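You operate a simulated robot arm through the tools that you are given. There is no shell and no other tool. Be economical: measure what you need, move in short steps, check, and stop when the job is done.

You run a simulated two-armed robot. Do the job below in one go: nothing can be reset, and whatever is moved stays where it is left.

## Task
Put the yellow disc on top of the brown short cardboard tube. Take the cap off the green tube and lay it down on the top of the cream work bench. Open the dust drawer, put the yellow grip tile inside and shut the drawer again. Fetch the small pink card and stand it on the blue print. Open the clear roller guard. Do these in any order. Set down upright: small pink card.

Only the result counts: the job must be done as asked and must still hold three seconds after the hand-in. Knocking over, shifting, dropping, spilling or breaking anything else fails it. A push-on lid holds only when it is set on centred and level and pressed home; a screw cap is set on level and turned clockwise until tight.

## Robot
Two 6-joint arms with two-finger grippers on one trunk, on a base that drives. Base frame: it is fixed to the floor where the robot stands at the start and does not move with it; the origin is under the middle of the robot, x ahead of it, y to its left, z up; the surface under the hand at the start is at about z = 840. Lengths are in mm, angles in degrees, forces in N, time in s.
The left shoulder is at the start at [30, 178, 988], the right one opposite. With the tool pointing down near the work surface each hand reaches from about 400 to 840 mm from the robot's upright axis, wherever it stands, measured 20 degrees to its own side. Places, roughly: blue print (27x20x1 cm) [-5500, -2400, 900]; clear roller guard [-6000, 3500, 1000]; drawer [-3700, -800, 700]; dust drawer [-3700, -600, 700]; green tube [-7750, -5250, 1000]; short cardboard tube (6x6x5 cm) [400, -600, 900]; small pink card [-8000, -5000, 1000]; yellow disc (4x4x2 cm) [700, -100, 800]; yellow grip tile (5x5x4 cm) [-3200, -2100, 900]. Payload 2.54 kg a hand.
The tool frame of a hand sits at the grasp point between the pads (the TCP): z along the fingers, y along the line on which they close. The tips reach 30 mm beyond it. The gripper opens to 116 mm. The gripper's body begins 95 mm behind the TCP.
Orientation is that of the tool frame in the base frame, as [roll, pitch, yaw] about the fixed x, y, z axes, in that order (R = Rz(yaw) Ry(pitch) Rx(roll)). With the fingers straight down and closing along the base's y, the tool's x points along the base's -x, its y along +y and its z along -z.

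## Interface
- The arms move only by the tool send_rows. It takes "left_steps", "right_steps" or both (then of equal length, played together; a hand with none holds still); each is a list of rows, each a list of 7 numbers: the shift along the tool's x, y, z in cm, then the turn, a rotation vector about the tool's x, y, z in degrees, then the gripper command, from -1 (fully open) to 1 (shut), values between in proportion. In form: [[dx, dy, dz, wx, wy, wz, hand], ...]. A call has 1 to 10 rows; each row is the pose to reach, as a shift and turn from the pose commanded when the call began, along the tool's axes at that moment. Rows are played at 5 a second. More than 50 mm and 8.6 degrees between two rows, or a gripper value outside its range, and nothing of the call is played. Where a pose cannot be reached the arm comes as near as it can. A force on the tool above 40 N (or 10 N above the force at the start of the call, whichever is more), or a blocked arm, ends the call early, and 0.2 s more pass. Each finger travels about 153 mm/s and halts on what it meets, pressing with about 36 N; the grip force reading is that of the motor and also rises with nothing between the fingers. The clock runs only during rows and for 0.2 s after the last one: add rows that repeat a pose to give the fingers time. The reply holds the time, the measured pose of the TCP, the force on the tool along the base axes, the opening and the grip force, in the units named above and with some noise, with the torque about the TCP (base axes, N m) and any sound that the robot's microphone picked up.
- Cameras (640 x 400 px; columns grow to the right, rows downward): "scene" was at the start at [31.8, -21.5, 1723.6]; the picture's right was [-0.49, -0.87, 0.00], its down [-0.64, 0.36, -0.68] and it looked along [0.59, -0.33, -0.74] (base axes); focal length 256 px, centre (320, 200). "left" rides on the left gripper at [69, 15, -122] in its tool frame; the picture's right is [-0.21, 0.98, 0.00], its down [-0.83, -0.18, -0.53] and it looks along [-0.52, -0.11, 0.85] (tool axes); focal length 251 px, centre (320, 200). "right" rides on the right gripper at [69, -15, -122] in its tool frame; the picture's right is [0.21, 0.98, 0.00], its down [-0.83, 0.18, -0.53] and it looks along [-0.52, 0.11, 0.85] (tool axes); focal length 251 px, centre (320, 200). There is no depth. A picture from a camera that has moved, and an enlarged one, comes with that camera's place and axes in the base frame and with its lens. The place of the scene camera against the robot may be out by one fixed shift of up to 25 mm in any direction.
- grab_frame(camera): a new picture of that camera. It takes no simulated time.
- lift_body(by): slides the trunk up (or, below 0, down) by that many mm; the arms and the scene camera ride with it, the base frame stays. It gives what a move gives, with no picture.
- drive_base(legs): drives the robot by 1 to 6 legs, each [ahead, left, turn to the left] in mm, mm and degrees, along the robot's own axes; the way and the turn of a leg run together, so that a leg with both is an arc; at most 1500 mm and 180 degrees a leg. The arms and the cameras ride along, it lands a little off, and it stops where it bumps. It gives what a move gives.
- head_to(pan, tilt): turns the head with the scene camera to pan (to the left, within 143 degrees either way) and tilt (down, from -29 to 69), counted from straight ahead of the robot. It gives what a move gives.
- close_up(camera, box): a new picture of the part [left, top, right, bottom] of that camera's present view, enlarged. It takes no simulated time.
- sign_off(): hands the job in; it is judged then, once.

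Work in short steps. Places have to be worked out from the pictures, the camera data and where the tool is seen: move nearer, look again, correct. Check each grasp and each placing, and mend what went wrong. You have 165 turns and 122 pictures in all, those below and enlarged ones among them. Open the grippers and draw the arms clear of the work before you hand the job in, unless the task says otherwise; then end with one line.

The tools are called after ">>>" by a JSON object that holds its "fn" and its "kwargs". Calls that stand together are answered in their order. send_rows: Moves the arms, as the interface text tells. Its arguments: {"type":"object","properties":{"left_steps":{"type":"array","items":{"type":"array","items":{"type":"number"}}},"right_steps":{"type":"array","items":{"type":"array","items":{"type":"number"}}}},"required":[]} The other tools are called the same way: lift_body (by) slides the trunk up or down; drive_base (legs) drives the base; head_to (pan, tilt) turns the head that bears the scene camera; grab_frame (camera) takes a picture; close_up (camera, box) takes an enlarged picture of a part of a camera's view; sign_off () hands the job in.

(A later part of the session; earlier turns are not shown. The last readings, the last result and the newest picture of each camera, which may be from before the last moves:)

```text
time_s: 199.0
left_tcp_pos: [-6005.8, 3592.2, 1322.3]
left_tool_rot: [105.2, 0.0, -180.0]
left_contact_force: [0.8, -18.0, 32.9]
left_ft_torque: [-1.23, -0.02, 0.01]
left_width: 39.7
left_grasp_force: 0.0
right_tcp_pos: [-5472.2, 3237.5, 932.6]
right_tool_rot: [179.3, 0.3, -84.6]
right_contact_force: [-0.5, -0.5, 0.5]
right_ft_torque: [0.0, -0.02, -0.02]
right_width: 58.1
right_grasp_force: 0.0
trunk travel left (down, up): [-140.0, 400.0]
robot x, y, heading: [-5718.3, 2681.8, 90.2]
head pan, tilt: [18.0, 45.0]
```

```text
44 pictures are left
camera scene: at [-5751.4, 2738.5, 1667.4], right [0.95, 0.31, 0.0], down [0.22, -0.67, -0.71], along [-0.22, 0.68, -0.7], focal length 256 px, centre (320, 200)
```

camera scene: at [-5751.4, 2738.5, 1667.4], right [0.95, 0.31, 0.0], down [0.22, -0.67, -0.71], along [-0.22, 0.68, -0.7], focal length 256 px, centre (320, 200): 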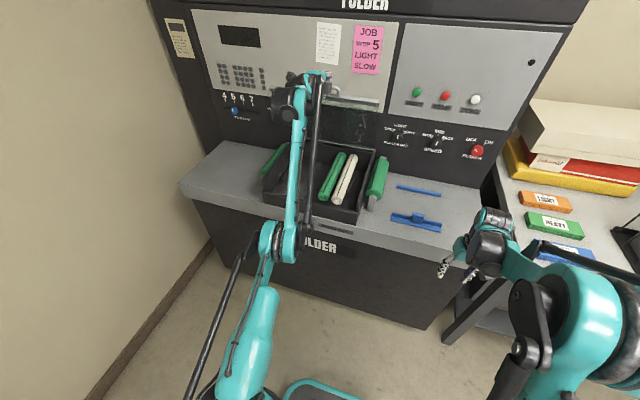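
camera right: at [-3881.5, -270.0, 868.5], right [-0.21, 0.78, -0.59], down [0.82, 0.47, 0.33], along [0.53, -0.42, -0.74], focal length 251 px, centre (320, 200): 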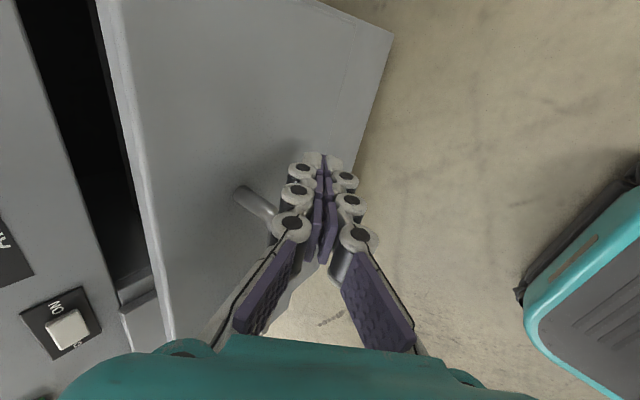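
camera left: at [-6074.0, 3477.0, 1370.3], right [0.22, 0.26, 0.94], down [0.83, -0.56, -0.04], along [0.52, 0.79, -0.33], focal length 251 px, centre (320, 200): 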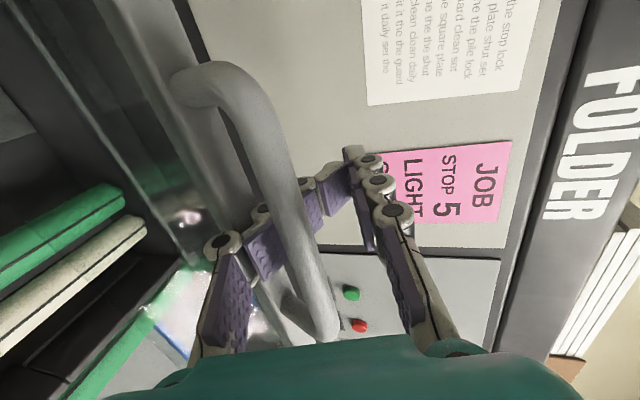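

The finger now presses down on the lid frame, so the lid itself holds. Raise the trunk back 20 mm and withdraw along the finger axis.

>>> {"fn": "lift_body", "kwargs": {"by": 18}}

>>> {"fn": "send_rows", "kwargs": {"left_steps": [[0, 0, -1.5, 0, 0, 0, 0.3], [0, 0, -3, 0, 0, 0, 0.3], [0, 0, -5, 0, 0, 0, 0.3], [0, 0, -7, 0, 0, 0, 0.3], [0, 0, -10, 0, 0, 0, 0.3], [0, 0, -14, 0, 0, 0, 0.3]]}}

>>> {"fn": "grab_frame", "kwargs": {"camera": "left"}}

```text
time_s: 199.6
left_tcp_pos: [-6003.5, 3598.8, 1333.8]
left_tool_rot: [105.7, -0.1, 179.9]
left_contact_force: [0.7, -1.8, -2.6]
left_ft_torque: [0.07, 0.02, -0.03]
left_width: 44.4
left_grasp_force: 0.4
right_tcp_pos: [-5472.7, 3243.3, 948.0]
right_tool_rot: [179.3, -0.1, -84.6]
right_contact_force: [0.4, 0.5, -0.2]
right_ft_torque: [0.01, 0.03, 0.02]
right_width: 58.1
right_grasp_force: 0.1
trunk travel left (down, up): [-158.0, 382.0]
robot x, y, heading: [-5717.4, 2679.5, 90.2]
head pan, tilt: [18.0, 45.0]
```

```text
time_s: 200.2
left_tcp_pos: [-6004.5, 3585.7, 1338.7]
left_tool_rot: [106.4, 0.1, 179.5]
left_contact_force: [-0.1, 15.7, -34.2]
left_ft_torque: [2.23, 0.17, 0.16]
left_width: 56.1
left_grasp_force: 9.4
left hand out of reach, approached as far as the arm can: row 1, 2, 3
right_tcp_pos: [-5474.3, 3245.9, 945.4]
right_tool_rot: [179.4, -0.3, -84.7]
right_contact_force: [0.7, -0.5, 0.0]
right_ft_torque: [0.0, -0.02, -0.02]
right_width: 57.9
right_grasp_force: 0.0
trunk travel left (down, up): [-158.0, 382.0]
robot x, y, heading: [-5723.1, 2681.0, 90.2]
head pan, tilt: [18.0, 45.0]
stopped in row 3 (left hand): the force on the tool passed its limit at 47 N (the readings are from after the stop); the commanded pose is now the measured one
```

```text
43 pictures are left
camera left: at [-6075.2, 3472.9, 1389.1], right [0.22, 0.27, 0.94], down [0.82, -0.57, -0.02], along [0.53, 0.77, -0.35], focal length 251 px, centre (320, 200)
```

left: 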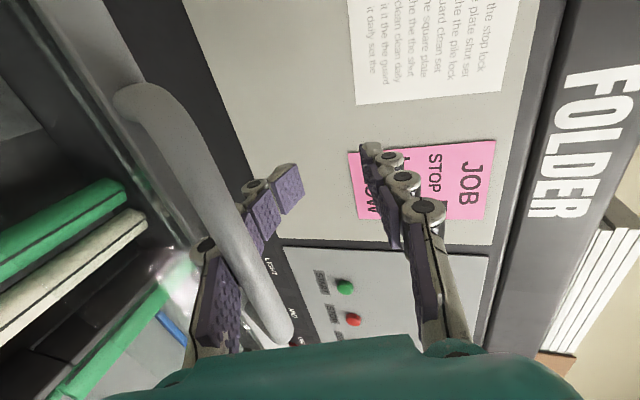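

The lower finger is against the bar from below; a purely horizontal retreat will clear it. Drive back 60 mm and check.

>>> {"fn": "lift_body", "kwargs": {"by": -6}}

>>> {"fn": "drive_base", "kwargs": {"legs": [[-50, 0, 0]]}}

>>> {"fn": "grab_frame", "kwargs": {"camera": "left"}}

```text
time_s: 200.8
left_tcp_pos: [-6005.2, 3581.9, 1337.7]
left_tool_rot: [106.3, 0.0, 179.7]
left_contact_force: [-1.6, 10.0, -23.0]
left_ft_torque: [1.48, 0.39, 0.0]
left_width: 53.2
left_grasp_force: 6.2
right_tcp_pos: [-5473.6, 3245.8, 940.3]
right_tool_rot: [179.4, -0.2, -84.7]
right_contact_force: [0.1, 0.3, 0.2]
right_ft_torque: [0.01, -0.02, -0.02]
right_width: 58.0
right_grasp_force: 0.0
trunk travel left (down, up): [-152.0, 388.0]
robot x, y, heading: [-5717.7, 2681.5, 90.1]
head pan, tilt: [18.0, 45.0]
```

```text
time_s: 201.6
left_tcp_pos: [-6004.3, 3569.6, 1330.8]
left_tool_rot: [106.5, 0.1, 179.4]
left_contact_force: [-1.4, 16.8, -32.3]
left_ft_torque: [2.2, -0.06, 0.34]
left_width: 54.8
left_grasp_force: 7.1
right_tcp_pos: [-5473.2, 3229.1, 939.2]
right_tool_rot: [179.3, -0.2, -84.8]
right_contact_force: [-0.2, 0.5, 0.1]
right_ft_torque: [-0.01, -0.03, 0.03]
right_width: 58.0
right_grasp_force: 0.2
trunk travel left (down, up): [-152.0, 388.0]
robot x, y, heading: [-5719.0, 2661.5, 90.2]
head pan, tilt: [18.0, 45.0]
stopped in leg 1: the force on the tool passed its limit at 62 N (the readings are from after the stop); the commanded pose is now the measured one
```

```text
42 pictures are left
camera left: at [-6075.2, 3457.3, 1380.7], right [0.22, 0.28, 0.94], down [0.82, -0.57, -0.02], along [0.53, 0.77, -0.35], focal length 251 px, centre (320, 200)
```

left: 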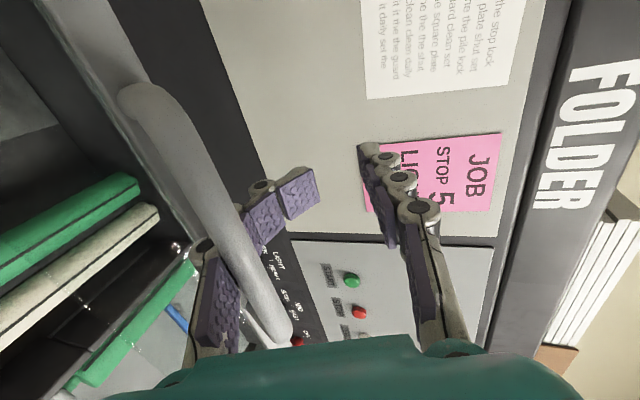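

The hand is preloaded upward against the bar. Lower 10 mm to neutral first, then retreat horizontally.

>>> {"fn": "lift_body", "kwargs": {"by": -10}}

>>> {"fn": "lift_body", "kwargs": {"by": -5}}

```text
time_s: 202.2
left_tcp_pos: [-6005.2, 3564.7, 1325.1]
left_tool_rot: [106.3, 0.0, 179.6]
left_contact_force: [-3.3, 7.4, -15.1]
left_ft_torque: [1.07, 0.49, 0.11]
left_width: 50.6
left_grasp_force: 4.5
right_tcp_pos: [-5472.4, 3226.0, 930.8]
right_tool_rot: [179.4, -0.1, -84.5]
right_contact_force: [-0.1, -0.1, -0.9]
right_ft_torque: [-0.01, -0.02, -0.04]
right_width: 57.9
right_grasp_force: 0.0
trunk travel left (down, up): [-142.0, 398.0]
robot x, y, heading: [-5721.5, 2666.3, 90.2]
head pan, tilt: [18.0, 45.0]
```

```text
time_s: 202.7
left_tcp_pos: [-6005.0, 3561.9, 1323.9]
left_tool_rot: [106.1, 0.2, 179.6]
left_contact_force: [-5.6, 0.4, -6.9]
left_ft_torque: [0.41, 0.09, -0.18]
left_width: 45.9
left_grasp_force: 2.7
right_tcp_pos: [-5473.7, 3225.1, 927.0]
right_tool_rot: [179.4, 0.0, -84.5]
right_contact_force: [0.8, 0.3, -0.3]
right_ft_torque: [0.04, 0.01, -0.02]
right_width: 57.7
right_grasp_force: 0.1
trunk travel left (down, up): [-137.0, 403.0]
robot x, y, heading: [-5718.3, 2663.3, 90.4]
head pan, tilt: [18.0, 45.0]
```

>>> {"fn": "lift_body", "kwargs": {"by": -5}}

>>> {"fn": "drive_base", "kwargs": {"legs": [[-50, 0, 0]]}}

>>> {"fn": "grab_frame", "kwargs": {"camera": "left"}}

```text
time_s: 203.3
left_tcp_pos: [-6000.9, 3560.6, 1316.0]
left_tool_rot: [106.0, 0.0, 179.5]
left_contact_force: [-0.5, -1.7, -0.6]
left_ft_torque: [0.09, 0.04, -0.04]
left_width: 42.0
left_grasp_force: 0.7
right_tcp_pos: [-5471.8, 3224.6, 922.7]
right_tool_rot: [179.5, 0.0, -84.7]
right_contact_force: [-0.5, -0.1, 0.5]
right_ft_torque: [0.0, 0.0, 0.0]
right_width: 57.9
right_grasp_force: 0.1
trunk travel left (down, up): [-132.0, 408.0]
robot x, y, heading: [-5714.0, 2663.6, 90.1]
head pan, tilt: [18.0, 45.0]
```

```text
time_s: 204.2
left_tcp_pos: [-6001.7, 3544.5, 1309.4]
left_tool_rot: [106.6, 0.0, 179.4]
left_contact_force: [-0.4, 12.6, -20.6]
left_ft_torque: [1.68, -0.15, 0.41]
left_width: 47.9
left_grasp_force: 3.9
right_tcp_pos: [-5473.0, 3201.9, 919.0]
right_tool_rot: [179.4, -0.2, -84.7]
right_contact_force: [0.2, 0.4, 0.1]
right_ft_torque: [-0.02, 0.0, 0.0]
right_width: 57.9
right_grasp_force: 0.1
trunk travel left (down, up): [-132.0, 408.0]
robot x, y, heading: [-5719.5, 2637.9, 89.8]
head pan, tilt: [18.0, 45.0]
stopped in leg 1: the force on the tool passed its limit at 57 N (the readings are from after the stop); the commanded pose is now the measured one
```

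```text
41 pictures are left
camera left: at [-6073.0, 3431.5, 1359.8], right [0.22, 0.28, 0.94], down [0.82, -0.57, -0.02], along [0.53, 0.77, -0.35], focal length 251 px, centre (320, 200)
```

left: 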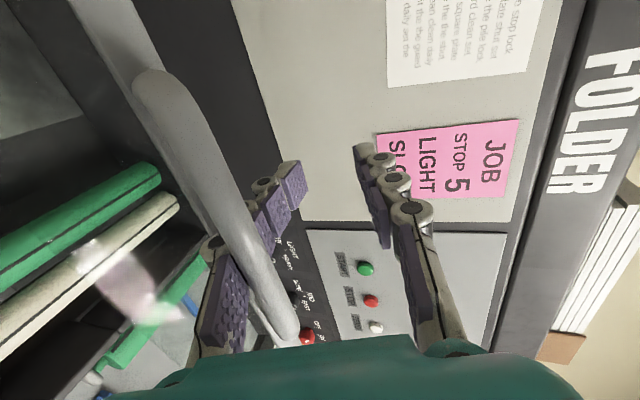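

The finger's knuckle hooks the bar. Go forward and up with the lid again, then retract along the finger axis from mid-gap.

>>> {"fn": "lift_body", "kwargs": {"by": -6}}

>>> {"fn": "drive_base", "kwargs": {"legs": [[40, 0, 0]]}}

>>> {"fn": "lift_body", "kwargs": {"by": 16}}

>>> {"fn": "drive_base", "kwargs": {"legs": [[40, 0, 0]]}}

>>> {"fn": "lift_body", "kwargs": {"by": 10}}

>>> {"fn": "drive_base", "kwargs": {"legs": [[35, 0, 0]]}}

>>> {"fn": "grab_frame", "kwargs": {"camera": "left"}}

```text
time_s: 204.7
left_tcp_pos: [-6002.4, 3540.7, 1306.9]
left_tool_rot: [106.4, 0.0, 179.4]
left_contact_force: [-1.3, 6.9, -11.1]
left_ft_torque: [1.01, 0.15, 0.29]
left_width: 45.7
left_grasp_force: 2.1
right_tcp_pos: [-5472.9, 3200.0, 915.3]
right_tool_rot: [179.5, -0.1, -84.6]
right_contact_force: [-0.3, -0.2, 0.1]
right_ft_torque: [-0.01, -0.02, -0.02]
right_width: 58.0
right_grasp_force: 0.0
trunk travel left (down, up): [-126.0, 414.0]
robot x, y, heading: [-5716.7, 2638.4, 89.8]
head pan, tilt: [18.0, 45.0]
```

```text
time_s: 205.6
left_tcp_pos: [-6000.0, 3577.5, 1308.6]
left_tool_rot: [106.3, 0.0, 179.3]
left_contact_force: [0.2, 1.7, 1.2]
left_ft_torque: [1.07, 0.08, -0.25]
left_width: 28.9
left_grasp_force: 0.1
right_tcp_pos: [-5471.8, 3237.7, 916.4]
right_tool_rot: [179.3, 0.0, -84.6]
right_contact_force: [0.0, 0.2, -0.7]
right_ft_torque: [0.03, -0.02, 0.0]
right_width: 58.0
right_grasp_force: 0.1
trunk travel left (down, up): [-126.0, 414.0]
robot x, y, heading: [-5719.7, 2675.4, 90.2]
head pan, tilt: [18.0, 45.0]
```

```text
time_s: 206.2
left_tcp_pos: [-5999.8, 3575.6, 1326.8]
left_tool_rot: [106.2, 0.0, 179.4]
left_contact_force: [0.9, -1.2, -1.0]
left_ft_torque: [0.06, 0.01, 0.04]
left_width: 47.2
left_grasp_force: 1.5
right_tcp_pos: [-5472.3, 3237.2, 933.1]
right_tool_rot: [179.5, 0.1, -84.5]
right_contact_force: [-0.3, -0.5, 0.1]
right_ft_torque: [0.04, -0.02, -0.02]
right_width: 58.1
right_grasp_force: 0.1
trunk travel left (down, up): [-142.0, 398.0]
robot x, y, heading: [-5717.1, 2677.2, 90.0]
head pan, tilt: [18.0, 45.0]
```

```text
time_s: 207.1
left_tcp_pos: [-6000.8, 3622.5, 1319.5]
left_tool_rot: [106.4, 0.0, 179.2]
left_contact_force: [3.0, 9.5, -19.0]
left_ft_torque: [2.32, 0.23, 0.04]
left_width: 36.2
left_grasp_force: 0.0
right_tcp_pos: [-5472.5, 3279.7, 928.7]
right_tool_rot: [179.3, -0.3, -84.7]
right_contact_force: [-0.1, 0.2, -0.4]
right_ft_torque: [0.01, 0.01, -0.01]
right_width: 57.9
right_grasp_force: 0.0
trunk travel left (down, up): [-142.0, 398.0]
robot x, y, heading: [-5717.8, 2717.0, 90.0]
head pan, tilt: [18.0, 45.0]
```

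```text
time_s: 207.6
left_tcp_pos: [-5999.7, 3626.9, 1323.1]
left_tool_rot: [106.9, -0.2, 179.0]
left_contact_force: [0.6, 14.3, -29.6]
left_ft_torque: [3.39, 0.15, -0.2]
left_width: 37.2
left_grasp_force: 0.0
right_tcp_pos: [-5472.6, 3282.5, 937.8]
right_tool_rot: [179.4, -0.3, -84.8]
right_contact_force: [0.7, -0.5, 0.3]
right_ft_torque: [0.01, -0.01, 0.01]
right_width: 58.3
right_grasp_force: 0.0
trunk travel left (down, up): [-150.0, 390.0]
robot x, y, heading: [-5721.0, 2721.1, 90.1]
head pan, tilt: [18.0, 45.0]
stopped: the force on the tool passed its limit at 44 N (the readings are from after the stop); the commanded pose is now the measured one
```

```text
time_s: 208.4
left_tcp_pos: [-5999.0, 3653.1, 1331.3]
left_tool_rot: [106.3, -0.1, 179.1]
left_contact_force: [-2.8, -7.9, 14.2]
left_ft_torque: [-1.35, 0.34, -0.04]
left_width: 40.6
left_grasp_force: 0.1
right_tcp_pos: [-5471.8, 3311.0, 942.2]
right_tool_rot: [179.3, 0.0, -84.8]
right_contact_force: [0.0, 0.4, -0.4]
right_ft_torque: [-0.02, 0.0, -0.05]
right_width: 58.1
right_grasp_force: 0.1
trunk travel left (down, up): [-150.0, 390.0]
robot x, y, heading: [-5718.2, 2753.9, 89.9]
head pan, tilt: [18.0, 45.0]
```

```text
40 pictures are left
camera left: at [-6069.8, 3539.7, 1382.3], right [0.22, 0.27, 0.94], down [0.82, -0.58, -0.03], along [0.53, 0.77, -0.35], focal length 251 px, centre (320, 200)
```

left: 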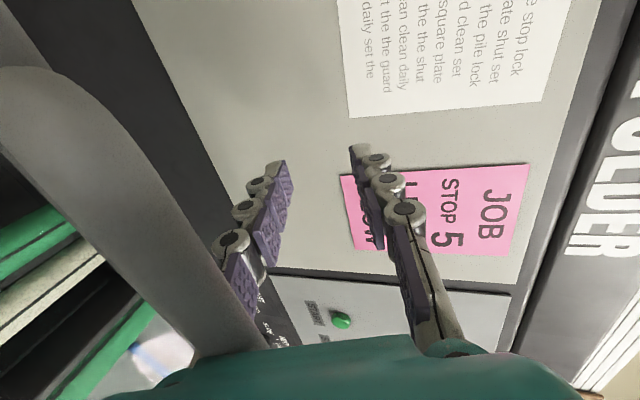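

Bar is now deep by the palm. Retract with the arm along the finger axis, lifting slightly off the frame first.

>>> {"fn": "send_rows", "kwargs": {"left_steps": [[0, 0.3, 0, 0, 0, 0, 0.3], [0, 0.3, -2, 0, 0, 0, 0.3], [0, 0.3, -4, 0, 0, 0, 0.3], [0, 0.3, -6, 0, 0, 0, 0.3], [0, 0.3, -8, 0, 0, 0, 0.3], [0, 0.3, -10, 0, 0, 0, 0.3], [0, 0.3, -12, 0, 0, 0, 0.3], [0, 0.3, -14, 0, 0, 0, 0.3]]}}

>>> {"fn": "grab_frame", "kwargs": {"camera": "left"}}

```text
time_s: 209.1
left_tcp_pos: [-5998.6, 3642.3, 1338.0]
left_tool_rot: [107.1, 0.0, 178.8]
left_contact_force: [-0.6, 9.6, -29.5]
left_ft_torque: [2.82, -0.29, -0.03]
left_width: 43.8
left_grasp_force: 2.4
left hand out of reach, approached as far as the arm can: row 2, 3
right_tcp_pos: [-5471.5, 3316.5, 938.3]
right_tool_rot: [179.4, -0.2, -84.7]
right_contact_force: [0.0, -0.4, -0.5]
right_ft_torque: [0.06, -0.07, -0.01]
right_width: 57.9
right_grasp_force: 0.1
trunk travel left (down, up): [-150.0, 390.0]
robot x, y, heading: [-5717.2, 2752.4, 90.1]
head pan, tilt: [18.0, 45.0]
stopped in row 3 (left hand): the force on the tool passed its limit at 65 N (the readings are from after the stop); the commanded pose is now the measured one
```

```text
39 pictures are left
camera left: at [-6070.8, 3531.2, 1389.5], right [0.22, 0.28, 0.93], down [0.81, -0.58, -0.02], along [0.54, 0.76, -0.36], focal length 251 px, centre (320, 200)
```

left: 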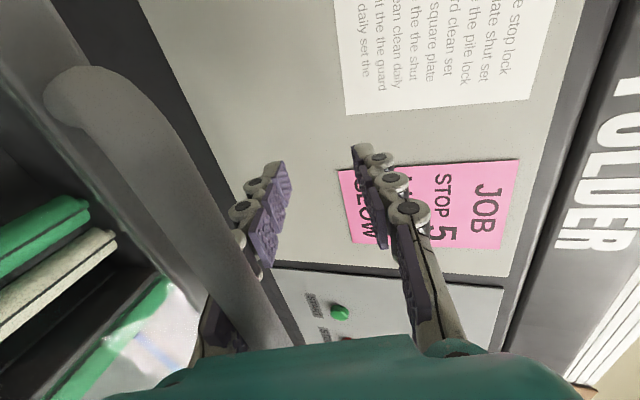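

Arm itself is at its high reach limit; do the retreat with base and trunk instead. Relieve the upward load first.

>>> {"fn": "lift_body", "kwargs": {"by": -9}}

>>> {"fn": "drive_base", "kwargs": {"legs": [[-18, 0, 0]]}}

>>> {"fn": "lift_body", "kwargs": {"by": 4}}

>>> {"fn": "drive_base", "kwargs": {"legs": [[-18, 0, 0]]}}

>>> {"fn": "grab_frame", "kwargs": {"camera": "left"}}

```text
time_s: 209.7
left_tcp_pos: [-5999.0, 3636.6, 1334.2]
left_tool_rot: [106.7, -0.1, 178.9]
left_contact_force: [0.1, 0.5, -0.1]
left_ft_torque: [0.0, 0.01, -0.03]
left_width: 40.8
left_grasp_force: 0.0
right_tcp_pos: [-5472.0, 3313.2, 930.8]
right_tool_rot: [179.3, 0.0, -84.8]
right_contact_force: [-0.4, 0.2, -0.1]
right_ft_torque: [-0.04, 0.03, 0.01]
right_width: 58.0
right_grasp_force: 0.0
trunk travel left (down, up): [-141.0, 399.0]
robot x, y, heading: [-5721.0, 2754.8, 89.7]
head pan, tilt: [18.0, 45.0]
```

```text
time_s: 210.5
left_tcp_pos: [-5997.2, 3626.5, 1330.4]
left_tool_rot: [107.0, 0.0, 178.8]
left_contact_force: [3.7, 16.0, -30.9]
left_ft_torque: [3.34, -0.17, 0.06]
left_width: 39.1
left_grasp_force: 0.1
right_tcp_pos: [-5471.4, 3298.9, 927.8]
right_tool_rot: [179.4, -0.3, -84.8]
right_contact_force: [-0.3, 0.2, -0.2]
right_ft_torque: [0.01, 0.01, 0.01]
right_width: 58.0
right_grasp_force: 0.0
trunk travel left (down, up): [-141.0, 399.0]
robot x, y, heading: [-5719.4, 2737.8, 89.8]
head pan, tilt: [18.0, 45.0]
```

```text
time_s: 211.0
left_tcp_pos: [-5996.4, 3629.5, 1331.5]
left_tool_rot: [107.3, 0.0, 178.7]
left_contact_force: [1.0, 20.3, -40.5]
left_ft_torque: [4.2, -0.14, -0.11]
left_width: 39.8
left_grasp_force: 0.0
right_tcp_pos: [-5470.8, 3300.9, 931.2]
right_tool_rot: [179.4, -0.3, -84.9]
right_contact_force: [1.2, 0.3, -0.5]
right_ft_torque: [0.02, -0.01, 0.01]
right_width: 57.7
right_grasp_force: 0.0
trunk travel left (down, up): [-145.0, 395.0]
robot x, y, heading: [-5721.4, 2738.1, 89.8]
head pan, tilt: [18.0, 45.0]
```

```text
time_s: 211.8
left_tcp_pos: [-5995.6, 3621.5, 1327.5]
left_tool_rot: [107.4, 0.0, 178.5]
left_contact_force: [-2.5, 19.6, -37.9]
left_ft_torque: [4.13, -0.07, -0.3]
left_width: 37.6
left_grasp_force: 0.0
right_tcp_pos: [-5471.2, 3293.3, 931.8]
right_tool_rot: [179.4, -0.2, -84.8]
right_contact_force: [0.2, 0.9, -0.8]
right_ft_torque: [-0.05, -0.03, 0.01]
right_width: 58.1
right_grasp_force: 0.0
trunk travel left (down, up): [-145.0, 395.0]
robot x, y, heading: [-5717.7, 2730.2, 89.8]
head pan, tilt: [18.0, 45.0]
stopped in leg 1: the force on the tool passed its limit at 67 N (the readings are from after the stop); the commanded pose is now the measured one
```

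```text
38 pictures are left
camera left: at [-6069.3, 3511.1, 1379.5], right [0.22, 0.29, 0.93], down [0.81, -0.58, -0.01], along [0.54, 0.76, -0.36], focal length 251 px, centre (320, 200)
```

left: 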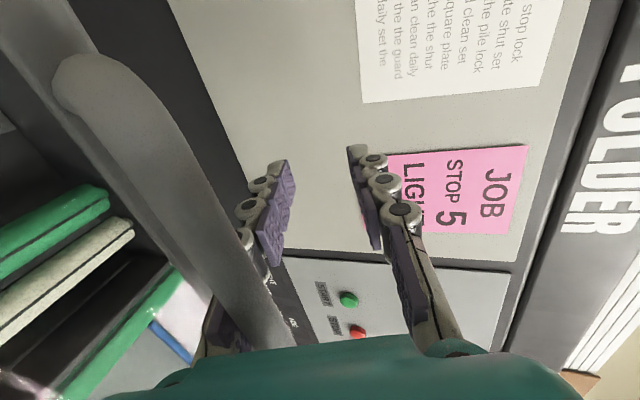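

The bent fingers trap the bar at this opening; it slid in freely when the opening was 23 mm. Lower to neutral, return to that opening, then back out.

>>> {"fn": "lift_body", "kwargs": {"by": -14}}

>>> {"fn": "send_rows", "kwargs": {"left_steps": [[0, 0, 0, 0, 0, 0, 0.45], [0, 0, 0, 0, 0, 0, 0.6], [0, 0, 0, 0, 0, 0, 0.6]]}}

>>> {"fn": "drive_base", "kwargs": {"legs": [[-25, 0, 0]]}}

>>> {"fn": "grab_frame", "kwargs": {"camera": "left"}}

```text
time_s: 212.4
left_tcp_pos: [-5997.9, 3612.2, 1321.3]
left_tool_rot: [106.8, -0.1, 178.8]
left_contact_force: [-4.4, 1.3, -1.1]
left_ft_torque: [0.54, 0.12, -0.14]
left_width: 34.6
left_grasp_force: 0.0
right_tcp_pos: [-5472.0, 3286.6, 920.5]
right_tool_rot: [179.4, 0.0, -84.8]
right_contact_force: [0.0, 0.6, -0.4]
right_ft_torque: [0.01, 0.01, 0.0]
right_width: 57.8
right_grasp_force: 0.0
trunk travel left (down, up): [-131.0, 409.0]
robot x, y, heading: [-5719.3, 2727.8, 89.8]
head pan, tilt: [18.0, 45.0]
```

```text
time_s: 213.2
left_tcp_pos: [-5994.5, 3614.1, 1320.9]
left_tool_rot: [106.9, -0.1, 178.5]
left_contact_force: [1.1, 0.5, -5.8]
left_ft_torque: [0.45, 0.04, 0.11]
left_width: 25.0
left_grasp_force: 1.6
right_tcp_pos: [-5469.7, 3287.8, 919.6]
right_tool_rot: [179.3, 0.0, -84.9]
right_contact_force: [-0.1, 0.9, 0.5]
right_ft_torque: [0.0, 0.01, -0.02]
right_width: 57.8
right_grasp_force: 0.1
trunk travel left (down, up): [-131.0, 409.0]
robot x, y, heading: [-5721.2, 2730.1, 89.7]
head pan, tilt: [18.0, 45.0]
```

```text
time_s: 214.1
left_tcp_pos: [-5996.1, 3588.1, 1321.6]
left_tool_rot: [106.8, 0.0, 178.6]
left_contact_force: [-0.9, 0.3, -7.8]
left_ft_torque: [0.4, -0.01, -0.05]
left_width: 29.3
left_grasp_force: 3.1
right_tcp_pos: [-5470.2, 3262.5, 920.1]
right_tool_rot: [179.2, 0.0, -84.8]
right_contact_force: [0.3, -0.9, 0.4]
right_ft_torque: [0.02, 0.01, 0.0]
right_width: 58.1
right_grasp_force: 0.0
trunk travel left (down, up): [-131.0, 409.0]
robot x, y, heading: [-5718.7, 2704.0, 89.9]
head pan, tilt: [18.0, 45.0]
```

```text
37 pictures are left
camera left: at [-6068.3, 3476.6, 1372.9], right [0.22, 0.28, 0.93], down [0.81, -0.58, -0.02], along [0.54, 0.76, -0.36], focal length 251 px, centre (320, 200)
```

left: 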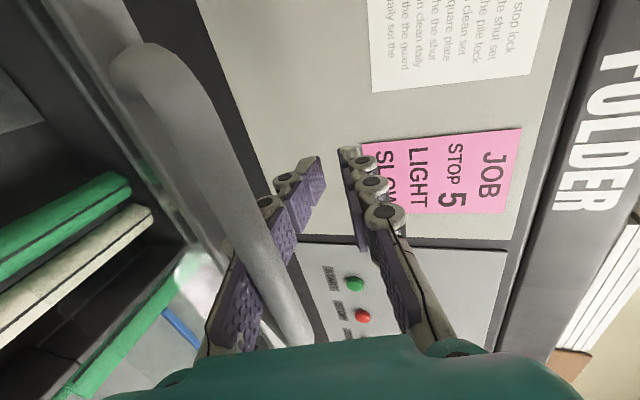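

It slides now. Lower 4 mm and continue back.

>>> {"fn": "lift_body", "kwargs": {"by": -5}}

>>> {"fn": "drive_base", "kwargs": {"legs": [[-30, 0, 0]]}}

>>> {"fn": "drive_base", "kwargs": {"legs": [[-30, 0, 0]]}}

>>> {"fn": "grab_frame", "kwargs": {"camera": "left"}}

```text
time_s: 214.6
left_tcp_pos: [-5995.8, 3587.8, 1316.5]
left_tool_rot: [107.0, -0.2, 178.7]
left_contact_force: [0.1, -0.6, -3.1]
left_ft_torque: [0.14, 0.06, -0.03]
left_width: 24.8
left_grasp_force: 1.1
right_tcp_pos: [-5470.6, 3261.4, 915.7]
right_tool_rot: [179.4, 0.0, -84.8]
right_contact_force: [-0.8, -0.4, 0.0]
right_ft_torque: [0.01, 0.0, -0.01]
right_width: 58.0
right_grasp_force: 0.1
trunk travel left (down, up): [-126.0, 414.0]
robot x, y, heading: [-5721.0, 2704.6, 90.1]
head pan, tilt: [18.0, 45.0]
```

```text
time_s: 215.4
left_tcp_pos: [-5997.1, 3560.2, 1314.4]
left_tool_rot: [107.0, -0.1, 178.7]
left_contact_force: [-1.2, 6.7, -14.5]
left_ft_torque: [0.81, -0.05, 0.01]
left_width: 33.2
left_grasp_force: 5.5
right_tcp_pos: [-5471.6, 3232.8, 914.3]
right_tool_rot: [179.4, -0.2, -84.7]
right_contact_force: [0.3, 0.5, 1.0]
right_ft_torque: [-0.01, 0.02, 0.0]
right_width: 57.9
right_grasp_force: 0.0
trunk travel left (down, up): [-126.0, 414.0]
robot x, y, heading: [-5720.7, 2674.2, 89.8]
head pan, tilt: [18.0, 45.0]
```

```text
time_s: 216.3
left_tcp_pos: [-5995.9, 3546.6, 1307.4]
left_tool_rot: [107.4, 0.0, 178.5]
left_contact_force: [-2.7, 13.8, -24.4]
left_ft_torque: [1.57, -0.12, 0.15]
left_width: 37.1
left_grasp_force: 7.1
right_tcp_pos: [-5471.6, 3216.5, 913.0]
right_tool_rot: [179.3, -0.1, -84.8]
right_contact_force: [0.2, 0.0, -0.3]
right_ft_torque: [-0.02, -0.01, 0.02]
right_width: 58.0
right_grasp_force: 0.1
trunk travel left (down, up): [-126.0, 414.0]
robot x, y, heading: [-5721.6, 2654.4, 90.2]
head pan, tilt: [18.0, 45.0]
stopped in leg 1: the force on the tool passed its limit at 57 N (the readings are from after the stop); the commanded pose is now the measured one
```

```text
36 pictures are left
camera left: at [-6069.2, 3435.4, 1359.9], right [0.22, 0.29, 0.93], down [0.81, -0.58, -0.01], along [0.54, 0.76, -0.36], focal length 251 px, centre (320, 200)
```

left: 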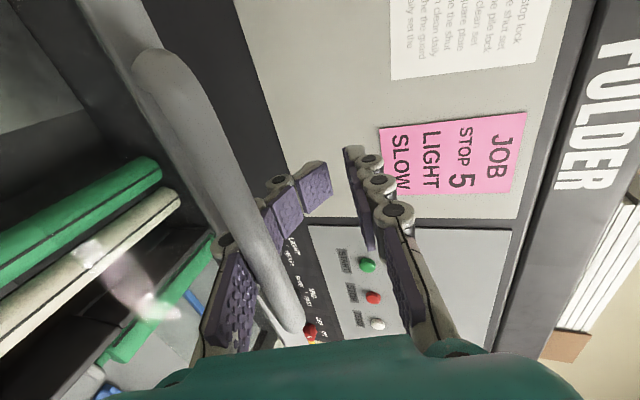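

The finger's bend wedges under the bar, so lower progressively while backing.

>>> {"fn": "lift_body", "kwargs": {"by": -22}}

>>> {"fn": "drive_base", "kwargs": {"legs": [[-15, 0, 0]]}}

>>> {"fn": "lift_body", "kwargs": {"by": -8}}

>>> {"fn": "drive_base", "kwargs": {"legs": [[-20, 0, 0]]}}

>>> {"fn": "grab_frame", "kwargs": {"camera": "left"}}

```text
time_s: 217.0
left_tcp_pos: [-5995.4, 3540.0, 1292.0]
left_tool_rot: [107.0, -0.1, 178.7]
left_contact_force: [-0.9, -3.1, 1.5]
left_ft_torque: [-0.01, 0.01, -0.04]
left_width: 24.1
left_grasp_force: 0.1
right_tcp_pos: [-5470.3, 3212.0, 893.4]
right_tool_rot: [179.3, 0.1, -84.8]
right_contact_force: [-0.2, 0.0, 0.4]
right_ft_torque: [0.04, 0.0, 0.01]
right_width: 58.2
right_grasp_force: 0.1
trunk travel left (down, up): [-104.0, 436.0]
robot x, y, heading: [-5720.4, 2655.8, 89.8]
head pan, tilt: [18.0, 45.0]
```

```text
time_s: 217.7
left_tcp_pos: [-5995.3, 3527.9, 1289.5]
left_tool_rot: [107.2, -0.1, 178.5]
left_contact_force: [1.1, 7.3, -9.0]
left_ft_torque: [0.62, 0.03, 0.06]
left_width: 30.4
left_grasp_force: 3.5
right_tcp_pos: [-5469.8, 3199.0, 893.0]
right_tool_rot: [179.3, -0.1, -84.8]
right_contact_force: [0.4, -0.3, 0.4]
right_ft_torque: [0.02, -0.02, 0.01]
right_width: 58.0
right_grasp_force: 0.2
trunk travel left (down, up): [-104.0, 436.0]
robot x, y, heading: [-5720.3, 2640.1, 89.5]
head pan, tilt: [18.0, 45.0]
```

```text
time_s: 218.3
left_tcp_pos: [-5995.6, 3523.9, 1282.8]
left_tool_rot: [107.1, -0.1, 178.6]
left_contact_force: [0.3, -4.1, 2.2]
left_ft_torque: [-0.06, 0.03, -0.01]
left_width: 24.5
left_grasp_force: 0.1
right_tcp_pos: [-5471.3, 3198.1, 887.0]
right_tool_rot: [179.3, 0.0, -84.8]
right_contact_force: [0.0, -0.3, -1.0]
right_ft_torque: [0.0, -0.01, 0.05]
right_width: 57.9
right_grasp_force: 0.1
trunk travel left (down, up): [-96.0, 444.0]
robot x, y, heading: [-5717.7, 2635.5, 89.6]
head pan, tilt: [18.0, 45.0]
```

```text
time_s: 219.1
left_tcp_pos: [-5994.8, 3512.7, 1276.8]
left_tool_rot: [107.4, 0.0, 178.5]
left_contact_force: [0.2, 23.9, -25.9]
left_ft_torque: [2.09, -0.76, 0.2]
left_width: 33.3
left_grasp_force: 4.8
right_tcp_pos: [-5469.1, 3180.5, 883.4]
right_tool_rot: [179.3, -0.2, -84.8]
right_contact_force: [0.5, 0.4, -0.3]
right_ft_torque: [-0.01, -0.03, -0.03]
right_width: 58.2
right_grasp_force: 0.1
trunk travel left (down, up): [-96.0, 444.0]
robot x, y, heading: [-5720.2, 2616.0, 90.0]
head pan, tilt: [18.0, 45.0]
```

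```text
35 pictures are left
camera left: at [-6067.7, 3401.8, 1329.5], right [0.22, 0.29, 0.93], down [0.81, -0.59, -0.01], along [0.54, 0.76, -0.36], focal length 251 px, centre (320, 200)
```

left: 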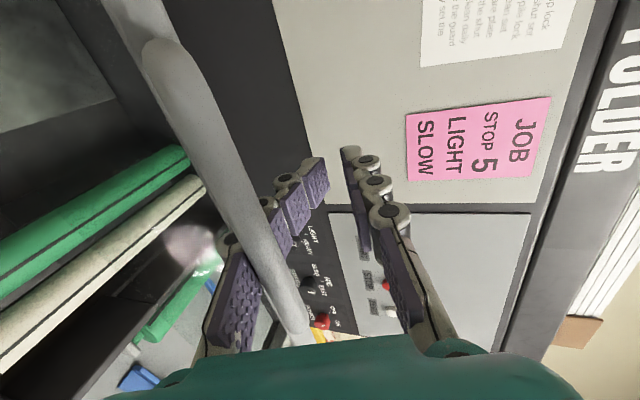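

The lid itself stays wherever it's left, but this grip keeps hooking. Bring it back down along the arc to about 12°, free the hand there, and redo it with the robot closer and higher.

>>> {"fn": "send_rows", "kwargs": {"left_steps": [[0, -1.0, 0, 0, 0, 0, 0.5], [0, -2.9, -1.75, 0, 0, 0, 0.5], [0, -5.7, -3.1, 0, 0, 0, 0.5], [0, -8.5, -4.2, 0, 0, 0, 0.5], [0, -11.5, -5.0, 0, 0, 0, 0.5], [0, -14.4, -5.5, 0, 0, 0, 0.5], [0, -17.5, -5.85, 0, 0, 0, 0.5], [0, -20.5, -5.86, 0, 0, 0, 0.5], [0, -22.5, -5.7, 0, 0, 0, 0.5]]}}

>>> {"fn": "grab_frame", "kwargs": {"camera": "left"}}

```text
time_s: 221.1
left_tcp_pos: [-5994.6, 3512.2, 1277.6]
left_tool_rot: [107.4, 0.0, 178.5]
left_contact_force: [-0.2, 21.3, -22.7]
left_ft_torque: [2.22, -0.48, 0.9]
left_width: 35.6
left_grasp_force: 2.1
left hand out of reach, approached as far as the arm can: row 1, 2, 3, 4, 5, 6, 7, 8, 9
right_tcp_pos: [-5471.0, 3183.4, 883.7]
right_tool_rot: [179.3, -0.4, -84.8]
right_contact_force: [0.3, 0.6, -0.3]
right_ft_torque: [0.04, 0.0, 0.01]
right_width: 58.1
right_grasp_force: 0.0
trunk travel left (down, up): [-96.0, 444.0]
robot x, y, heading: [-5719.4, 2616.0, 89.6]
head pan, tilt: [18.0, 45.0]
```

```text
34 pictures are left
camera left: at [-6067.7, 3401.3, 1329.8], right [0.22, 0.29, 0.93], down [0.81, -0.59, -0.01], along [0.54, 0.76, -0.36], focal length 251 px, centre (320, 200)
```

left: 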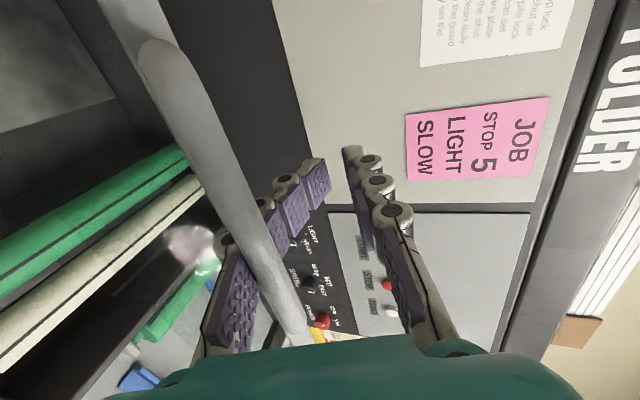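

The arm isn't accepting any pose in this orientation (wrist limit). Try easing the tilt slightly while lowering.

>>> {"fn": "send_rows", "kwargs": {"left_steps": [[0, -0.8, 0, 3, 0, 1, 0.5], [0, -1.6, -0.5, 6, 0, 1.5, 0.5], [0, -2.4, -1, 9, 0, 1.5, 0.5], [0, -3.2, -1.5, 12, 0, 1.5, 0.5], [0, -4.5, -2.5, 15, 0, 1.5, 0.5]]}}

```text
time_s: 221.7
left_tcp_pos: [-5994.5, 3504.7, 1263.8]
left_tool_rot: [112.2, -1.0, 178.0]
left_contact_force: [0.2, 22.8, -23.6]
left_ft_torque: [2.62, 0.41, 1.83]
left_width: 29.9
left_grasp_force: 0.0
right_tcp_pos: [-5469.4, 3183.5, 883.2]
right_tool_rot: [179.3, -0.3, -84.9]
right_contact_force: [0.5, -0.4, -0.2]
right_ft_torque: [-0.05, 0.02, 0.0]
right_width: 58.1
right_grasp_force: 0.1
trunk travel left (down, up): [-96.0, 444.0]
robot x, y, heading: [-5717.6, 2617.3, 89.8]
head pan, tilt: [18.0, 45.0]
stopped in row 2 (left hand): the force on the tool passed its limit at 44 N (the readings are from after the stop); the commanded pose is now the measured one
```

Now it's accepting motion. Follow the lid down along its arc.

>>> {"fn": "send_rows", "kwargs": {"left_steps": [[0, -1.4, 0.6, 0, 0, 0, 0.5], [0, -4.7, 0.3, 0, 0, 0, 0.5], [0, -8.9, -0.7, 0, 0, 0, 0.5], [0, -12.5, -1.6, 0, 0, 0, 0.5], [0, -16.5, -2.1, 0, 0, 0, 0.5], [0, -20.4, -2.3, 0, 0, 0, 0.5], [0, -24.1, -2.1, 0, 0, 0, 0.5]]}}

>>> {"fn": "grab_frame", "kwargs": {"camera": "left"}}

```text
time_s: 223.3
left_tcp_pos: [-6006.6, 3508.6, 1260.4]
left_tool_rot: [111.7, -1.2, 177.9]
left_contact_force: [22.4, -21.5, 24.0]
left_ft_torque: [-0.6, -0.45, 1.03]
left_width: 36.3
left_grasp_force: 0.1
left hand out of reach, approached as far as the arm can: row 1, 2, 3, 4, 5, 6, 7
right_tcp_pos: [-5465.7, 3172.5, 889.8]
right_tool_rot: [179.1, 0.4, -84.9]
right_contact_force: [-0.2, 0.9, 0.6]
right_ft_torque: [0.02, 0.03, 0.01]
right_width: 57.9
right_grasp_force: 0.0
trunk travel left (down, up): [-96.0, 444.0]
robot x, y, heading: [-5722.8, 2619.0, 89.9]
head pan, tilt: [18.0, 45.0]
```

```text
33 pictures are left
camera left: at [-6079.5, 3402.7, 1322.3], right [0.25, 0.35, 0.9], down [0.81, -0.59, 0.01], along [0.54, 0.72, -0.43], focal length 251 px, centre (320, 200)
```

left: 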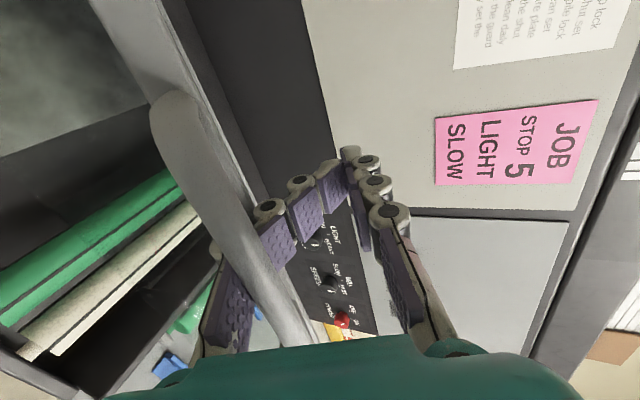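

The finger goes through the bow obliquely at low lid angles, so it can only come free with the lid nearly vertical. Grip the bar so it can't slide, then carry it up with base and trunk.

>>> {"fn": "send_rows", "kwargs": {"left_steps": [[0, 0, 0, 0, 0, 0, 0.7], [0, 0, 0, 0, 0, 0, 1], [0, 0, 0, 0, 0, 0, 1]]}}

>>> {"fn": "grab_frame", "kwargs": {"camera": "left"}}

```text
time_s: 224.1
left_tcp_pos: [-6008.4, 3509.0, 1260.0]
left_tool_rot: [111.6, -1.3, 178.0]
left_contact_force: [23.7, -21.9, 25.7]
left_ft_torque: [0.26, -0.71, 1.42]
left_width: 34.1
left_grasp_force: 36.0
right_tcp_pos: [-5466.9, 3174.5, 888.0]
right_tool_rot: [179.1, 0.4, -84.9]
right_contact_force: [0.3, 0.1, -0.1]
right_ft_torque: [-0.02, -0.02, 0.0]
right_width: 58.0
right_grasp_force: 0.1
trunk travel left (down, up): [-96.0, 444.0]
robot x, y, heading: [-5720.2, 2617.3, 89.9]
head pan, tilt: [18.0, 45.0]
```

```text
32 pictures are left
camera left: at [-6079.9, 3402.7, 1322.2], right [0.25, 0.35, 0.9], down [0.81, -0.59, 0.01], along [0.54, 0.73, -0.43], focal length 251 px, centre (320, 200)
```

left: 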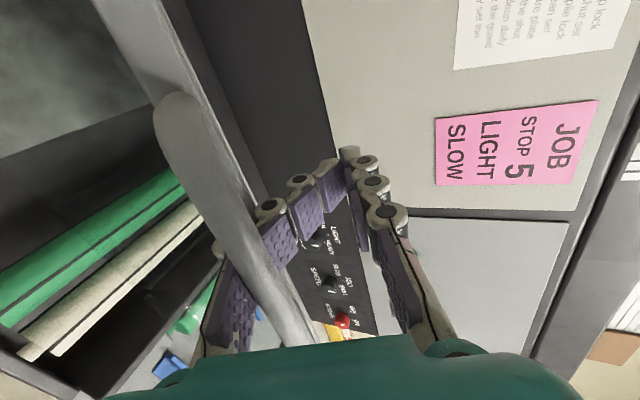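

Open to the straight-finger width and walk the lid up with base and trunk steps, watching force.

>>> {"fn": "send_rows", "kwargs": {"left_steps": [[0, 0, 0, 0, 0, 0, 0.6], [0, 0, 0, 0, 0, 0, 0.5]]}}

>>> {"fn": "lift_body", "kwargs": {"by": 18}}

>>> {"fn": "drive_base", "kwargs": {"legs": [[40, 0, 0]]}}

>>> {"fn": "lift_body", "kwargs": {"by": 18}}

>>> {"fn": "drive_base", "kwargs": {"legs": [[40, 0, 0]]}}

>>> {"fn": "lift_body", "kwargs": {"by": 16}}

>>> {"fn": "drive_base", "kwargs": {"legs": [[40, 0, 0]]}}

```text
time_s: 224.7
left_tcp_pos: [-6009.1, 3508.6, 1260.2]
left_tool_rot: [111.8, -1.3, 178.0]
left_contact_force: [23.5, -23.1, 25.2]
left_ft_torque: [-0.45, -0.48, 1.29]
left_width: 35.2
left_grasp_force: 0.1
right_tcp_pos: [-5466.3, 3174.0, 888.9]
right_tool_rot: [179.1, 0.4, -84.9]
right_contact_force: [-0.4, -0.6, -0.2]
right_ft_torque: [0.03, 0.04, 0.02]
right_width: 58.1
right_grasp_force: 0.1
trunk travel left (down, up): [-96.0, 444.0]
robot x, y, heading: [-5724.2, 2617.1, 89.7]
head pan, tilt: [18.0, 45.0]
```

```text
time_s: 225.3
left_tcp_pos: [-6017.7, 3514.5, 1270.2]
left_tool_rot: [112.0, -1.2, 178.3]
left_contact_force: [-4.1, 0.7, -4.1]
left_ft_torque: [0.3, -0.04, -0.23]
left_width: 35.4
left_grasp_force: 1.0
right_tcp_pos: [-5470.2, 3179.8, 903.5]
right_tool_rot: [179.4, 0.1, -84.7]
right_contact_force: [0.8, 1.0, -0.4]
right_ft_torque: [0.01, 0.02, 0.01]
right_width: 58.2
right_grasp_force: 0.1
trunk travel left (down, up): [-114.0, 426.0]
robot x, y, heading: [-5720.5, 2615.9, 90.2]
head pan, tilt: [18.0, 45.0]
```

```text
time_s: 226.2
left_tcp_pos: [-6015.8, 3535.1, 1279.0]
left_tool_rot: [111.3, -0.8, 178.4]
left_contact_force: [2.2, -9.0, 15.6]
left_ft_torque: [0.41, -0.48, 0.01]
left_width: 31.4
left_grasp_force: 0.1
right_tcp_pos: [-5469.9, 3200.7, 905.8]
right_tool_rot: [179.2, 0.2, -84.7]
right_contact_force: [-0.1, -0.3, -0.1]
right_ft_torque: [-0.01, 0.0, -0.03]
right_width: 57.8
right_grasp_force: 0.1
trunk travel left (down, up): [-114.0, 426.0]
robot x, y, heading: [-5721.8, 2642.1, 89.7]
head pan, tilt: [18.0, 45.0]
stopped in leg 1: the force on the tool passed its limit at 50 N (the readings are from after the stop); the commanded pose is now the measured one
```

```text
time_s: 226.9
left_tcp_pos: [-6015.1, 3539.3, 1292.7]
left_tool_rot: [111.7, -1.0, 178.4]
left_contact_force: [-0.2, -1.8, -3.8]
left_ft_torque: [0.2, -0.04, 0.07]
left_width: 34.9
left_grasp_force: 1.9
right_tcp_pos: [-5470.6, 3202.7, 921.4]
right_tool_rot: [179.2, 0.0, -84.8]
right_contact_force: [-0.3, 0.4, -0.2]
right_ft_torque: [0.03, -0.01, -0.01]
right_width: 58.1
right_grasp_force: 0.0
trunk travel left (down, up): [-132.0, 408.0]
robot x, y, heading: [-5721.0, 2649.3, 89.6]
head pan, tilt: [18.0, 45.0]
```

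```text
time_s: 227.7
left_tcp_pos: [-6014.3, 3578.7, 1291.6]
left_tool_rot: [111.6, -0.9, 178.3]
left_contact_force: [-0.1, 0.6, -0.3]
left_ft_torque: [1.16, -0.45, -0.15]
left_width: 15.2
left_grasp_force: 0.1
right_tcp_pos: [-5471.1, 3243.5, 921.6]
right_tool_rot: [179.3, 0.0, -84.7]
right_contact_force: [0.0, 0.9, 0.1]
right_ft_torque: [0.06, 0.02, 0.01]
right_width: 57.7
right_grasp_force: 0.1
trunk travel left (down, up): [-132.0, 408.0]
robot x, y, heading: [-5720.0, 2678.8, 89.9]
head pan, tilt: [18.0, 45.0]
```

```text
time_s: 228.3
left_tcp_pos: [-6015.8, 3587.9, 1299.6]
left_tool_rot: [112.1, -0.8, 178.2]
left_contact_force: [-2.2, 19.4, -27.8]
left_ft_torque: [3.48, -0.53, 0.26]
left_width: 18.6
left_grasp_force: 0.0
right_tcp_pos: [-5470.4, 3248.0, 933.3]
right_tool_rot: [179.3, -0.2, -84.9]
right_contact_force: [0.1, -1.3, 0.7]
right_ft_torque: [-0.02, -0.01, -0.03]
right_width: 58.2
right_grasp_force: 0.0
trunk travel left (down, up): [-147.0, 393.0]
robot x, y, heading: [-5720.3, 2681.0, 89.5]
head pan, tilt: [18.0, 45.0]
stopped: the force on the tool passed its limit at 44 N (the readings are from after the stop); the commanded pose is now the measured one
```

```text
time_s: 229.2
left_tcp_pos: [-6013.0, 3619.0, 1307.9]
left_tool_rot: [111.7, -0.9, 178.3]
left_contact_force: [0.9, -6.3, 8.2]
left_ft_torque: [-0.42, 0.15, 0.22]
left_width: 24.6
left_grasp_force: 0.0
right_tcp_pos: [-5469.8, 3281.9, 937.6]
right_tool_rot: [179.3, 0.1, -84.9]
right_contact_force: [-0.5, 0.2, -0.1]
right_ft_torque: [-0.01, 0.04, 0.03]
right_width: 57.9
right_grasp_force: 0.0
trunk travel left (down, up): [-147.0, 393.0]
robot x, y, heading: [-5720.9, 2723.8, 89.8]
head pan, tilt: [18.0, 45.0]
```

Raise the right hand for clearance, then continue the walk-up.

>>> {"fn": "send_rows", "kwargs": {"right_steps": [[0, 0, -4, 0, 0, 0, 0], [3, 0, -8, 0, 0, 0, 0], [6, 0, -12, 0, 0, 0, 0]]}}

>>> {"fn": "lift_body", "kwargs": {"by": 12}}

>>> {"fn": "drive_base", "kwargs": {"legs": [[35, 0, 0]]}}

>>> {"fn": "lift_body", "kwargs": {"by": 10}}

>>> {"fn": "drive_base", "kwargs": {"legs": [[25, 0, 0]]}}

>>> {"fn": "grab_frame", "kwargs": {"camera": "left"}}

>>> {"fn": "grab_frame", "kwargs": {"camera": "scene"}}

```text
time_s: 230.0
left_tcp_pos: [-6014.0, 3618.6, 1308.0]
left_tool_rot: [111.7, -0.9, 178.2]
left_contact_force: [1.0, -6.5, 9.1]
left_ft_torque: [-0.49, -0.05, 0.01]
left_width: 24.6
left_grasp_force: 0.2
right_tcp_pos: [-5462.9, 3220.2, 1057.9]
right_tool_rot: [179.4, 0.1, -84.8]
right_contact_force: [0.1, 0.8, 0.0]
right_ft_torque: [0.0, 0.02, -0.02]
right_width: 58.0
right_grasp_force: 0.0
trunk travel left (down, up): [-147.0, 393.0]
robot x, y, heading: [-5720.4, 2723.5, 89.9]
head pan, tilt: [18.0, 45.0]
```

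```text
time_s: 230.6
left_tcp_pos: [-6012.9, 3627.5, 1312.1]
left_tool_rot: [112.0, -0.8, 178.1]
left_contact_force: [4.4, 13.6, -29.2]
left_ft_torque: [2.89, -0.11, 0.27]
left_width: 27.7
left_grasp_force: 0.0
right_tcp_pos: [-5461.8, 3226.0, 1067.1]
right_tool_rot: [179.4, -0.1, -84.9]
right_contact_force: [-0.2, 0.7, -0.1]
right_ft_torque: [0.0, 0.02, 0.02]
right_width: 58.1
right_grasp_force: 0.0
trunk travel left (down, up): [-159.0, 381.0]
robot x, y, heading: [-5718.4, 2725.3, 89.9]
head pan, tilt: [18.0, 45.0]
```

```text
time_s: 231.4
left_tcp_pos: [-6015.7, 3650.0, 1322.5]
left_tool_rot: [111.5, -1.1, 178.4]
left_contact_force: [-2.3, -11.3, 24.9]
left_ft_torque: [-2.17, 0.54, 0.02]
left_width: 29.1
left_grasp_force: 0.1
right_tcp_pos: [-5462.5, 3254.0, 1070.4]
right_tool_rot: [179.4, 0.2, -84.8]
right_contact_force: [0.0, 0.2, 0.1]
right_ft_torque: [0.03, 0.01, 0.02]
right_width: 58.1
right_grasp_force: 0.2
trunk travel left (down, up): [-159.0, 381.0]
robot x, y, heading: [-5716.3, 2760.1, 89.8]
head pan, tilt: [18.0, 45.0]
```

```text
time_s: 232.0
left_tcp_pos: [-6016.6, 3655.5, 1327.2]
left_tool_rot: [111.7, -0.9, 178.5]
left_contact_force: [-0.1, 0.6, -6.7]
left_ft_torque: [0.62, -0.1, 0.01]
left_width: 30.7
left_grasp_force: 1.2
right_tcp_pos: [-5463.7, 3257.7, 1078.1]
right_tool_rot: [179.4, 0.1, -84.8]
right_contact_force: [1.0, -0.5, -0.8]
right_ft_torque: [-0.02, 0.0, -0.05]
right_width: 58.1
right_grasp_force: 0.1
trunk travel left (down, up): [-169.0, 371.0]
robot x, y, heading: [-5720.7, 2758.2, 89.6]
head pan, tilt: [18.0, 45.0]
```

```text
time_s: 232.8
left_tcp_pos: [-6015.6, 3676.6, 1332.5]
left_tool_rot: [111.5, -1.1, 178.6]
left_contact_force: [-4.5, -6.5, 20.7]
left_ft_torque: [-1.77, 0.4, -0.21]
left_width: 28.8
left_grasp_force: 0.1
right_tcp_pos: [-5463.3, 3279.0, 1080.7]
right_tool_rot: [179.3, 0.2, -84.8]
right_contact_force: [0.6, -0.3, 0.2]
right_ft_torque: [0.0, -0.01, 0.01]
right_width: 57.9
right_grasp_force: 0.1
trunk travel left (down, up): [-169.0, 371.0]
robot x, y, heading: [-5721.6, 2782.3, 89.6]
head pan, tilt: [18.0, 45.0]
```

```text
31 pictures are left
camera left: at [-6087.6, 3568.9, 1393.6], right [0.24, 0.35, 0.91], down [0.81, -0.59, 0.01], along [0.53, 0.73, -0.42], focal length 251 px, centre (320, 200)
```

left: 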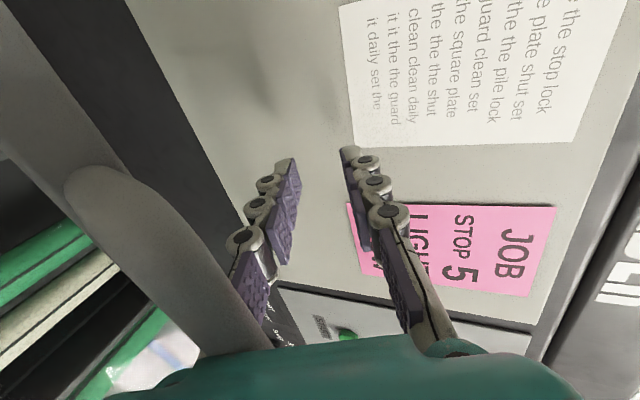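

```text
30 pictures are left
camera scene: at [-5751.6, 2844.2, 1695.9], right [0.95, 0.31, 0.0], down [0.22, -0.67, -0.71], along [-0.22, 0.68, -0.71], focal length 256 px, centre (320, 200)
```

scene: 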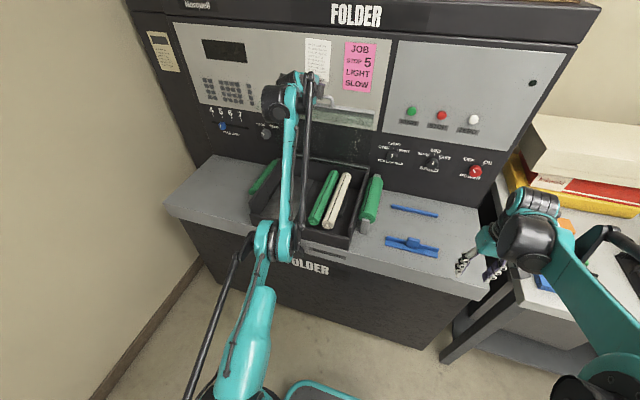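

Lid is steep now. Withdraw stepwise along the finger axis: back 20, up ~7, reading force each time.

>>> {"fn": "send_rows", "kwargs": {"left_steps": [[0, 0, 0, 0, 0, 0, 0.6], [0, 0, 0, 0, 0, 0, 0.6]]}}

>>> {"fn": "drive_base", "kwargs": {"legs": [[-15, 0, 0]]}}

>>> {"fn": "drive_base", "kwargs": {"legs": [[-15, 0, 0]]}}

```text
time_s: 233.4
left_tcp_pos: [-6015.2, 3676.4, 1331.8]
left_tool_rot: [111.5, -1.0, 178.6]
left_contact_force: [1.0, -4.7, 16.0]
left_ft_torque: [-1.41, 0.44, 0.13]
left_width: 23.9
left_grasp_force: 0.6
right_tcp_pos: [-5463.0, 3280.1, 1080.0]
right_tool_rot: [179.3, 0.2, -84.8]
right_contact_force: [0.3, 1.2, -0.3]
right_ft_torque: [0.04, -0.01, -0.01]
right_width: 58.0
right_grasp_force: 0.1
trunk travel left (down, up): [-169.0, 371.0]
robot x, y, heading: [-5718.5, 2783.5, 89.8]
head pan, tilt: [18.0, 45.0]
```

```text
time_s: 234.2
left_tcp_pos: [-6015.7, 3663.6, 1329.5]
left_tool_rot: [111.6, -0.9, 178.5]
left_contact_force: [0.0, -0.3, 0.5]
left_ft_torque: [-0.01, 0.06, 0.01]
left_width: 23.2
left_grasp_force: 0.0
right_tcp_pos: [-5463.5, 3265.9, 1078.8]
right_tool_rot: [179.3, 0.2, -84.8]
right_contact_force: [-0.6, -0.6, -0.7]
right_ft_torque: [0.02, -0.02, 0.0]
right_width: 58.0
right_grasp_force: 0.0
trunk travel left (down, up): [-169.0, 371.0]
robot x, y, heading: [-5720.1, 2767.7, 89.8]
head pan, tilt: [18.0, 45.0]
```

```text
time_s: 234.9
left_tcp_pos: [-6015.5, 3648.9, 1330.3]
left_tool_rot: [111.6, -1.0, 178.4]
left_contact_force: [-0.6, -0.5, -0.7]
left_ft_torque: [0.02, 0.01, 0.01]
left_width: 23.0
left_grasp_force: 0.1
right_tcp_pos: [-5462.7, 3251.6, 1078.1]
right_tool_rot: [179.3, 0.2, -84.8]
right_contact_force: [0.9, -0.6, 0.5]
right_ft_torque: [0.04, -0.02, -0.03]
right_width: 58.4
right_grasp_force: 0.1
trunk travel left (down, up): [-169.0, 371.0]
robot x, y, heading: [-5720.3, 2751.5, 89.8]
head pan, tilt: [18.0, 45.0]
```

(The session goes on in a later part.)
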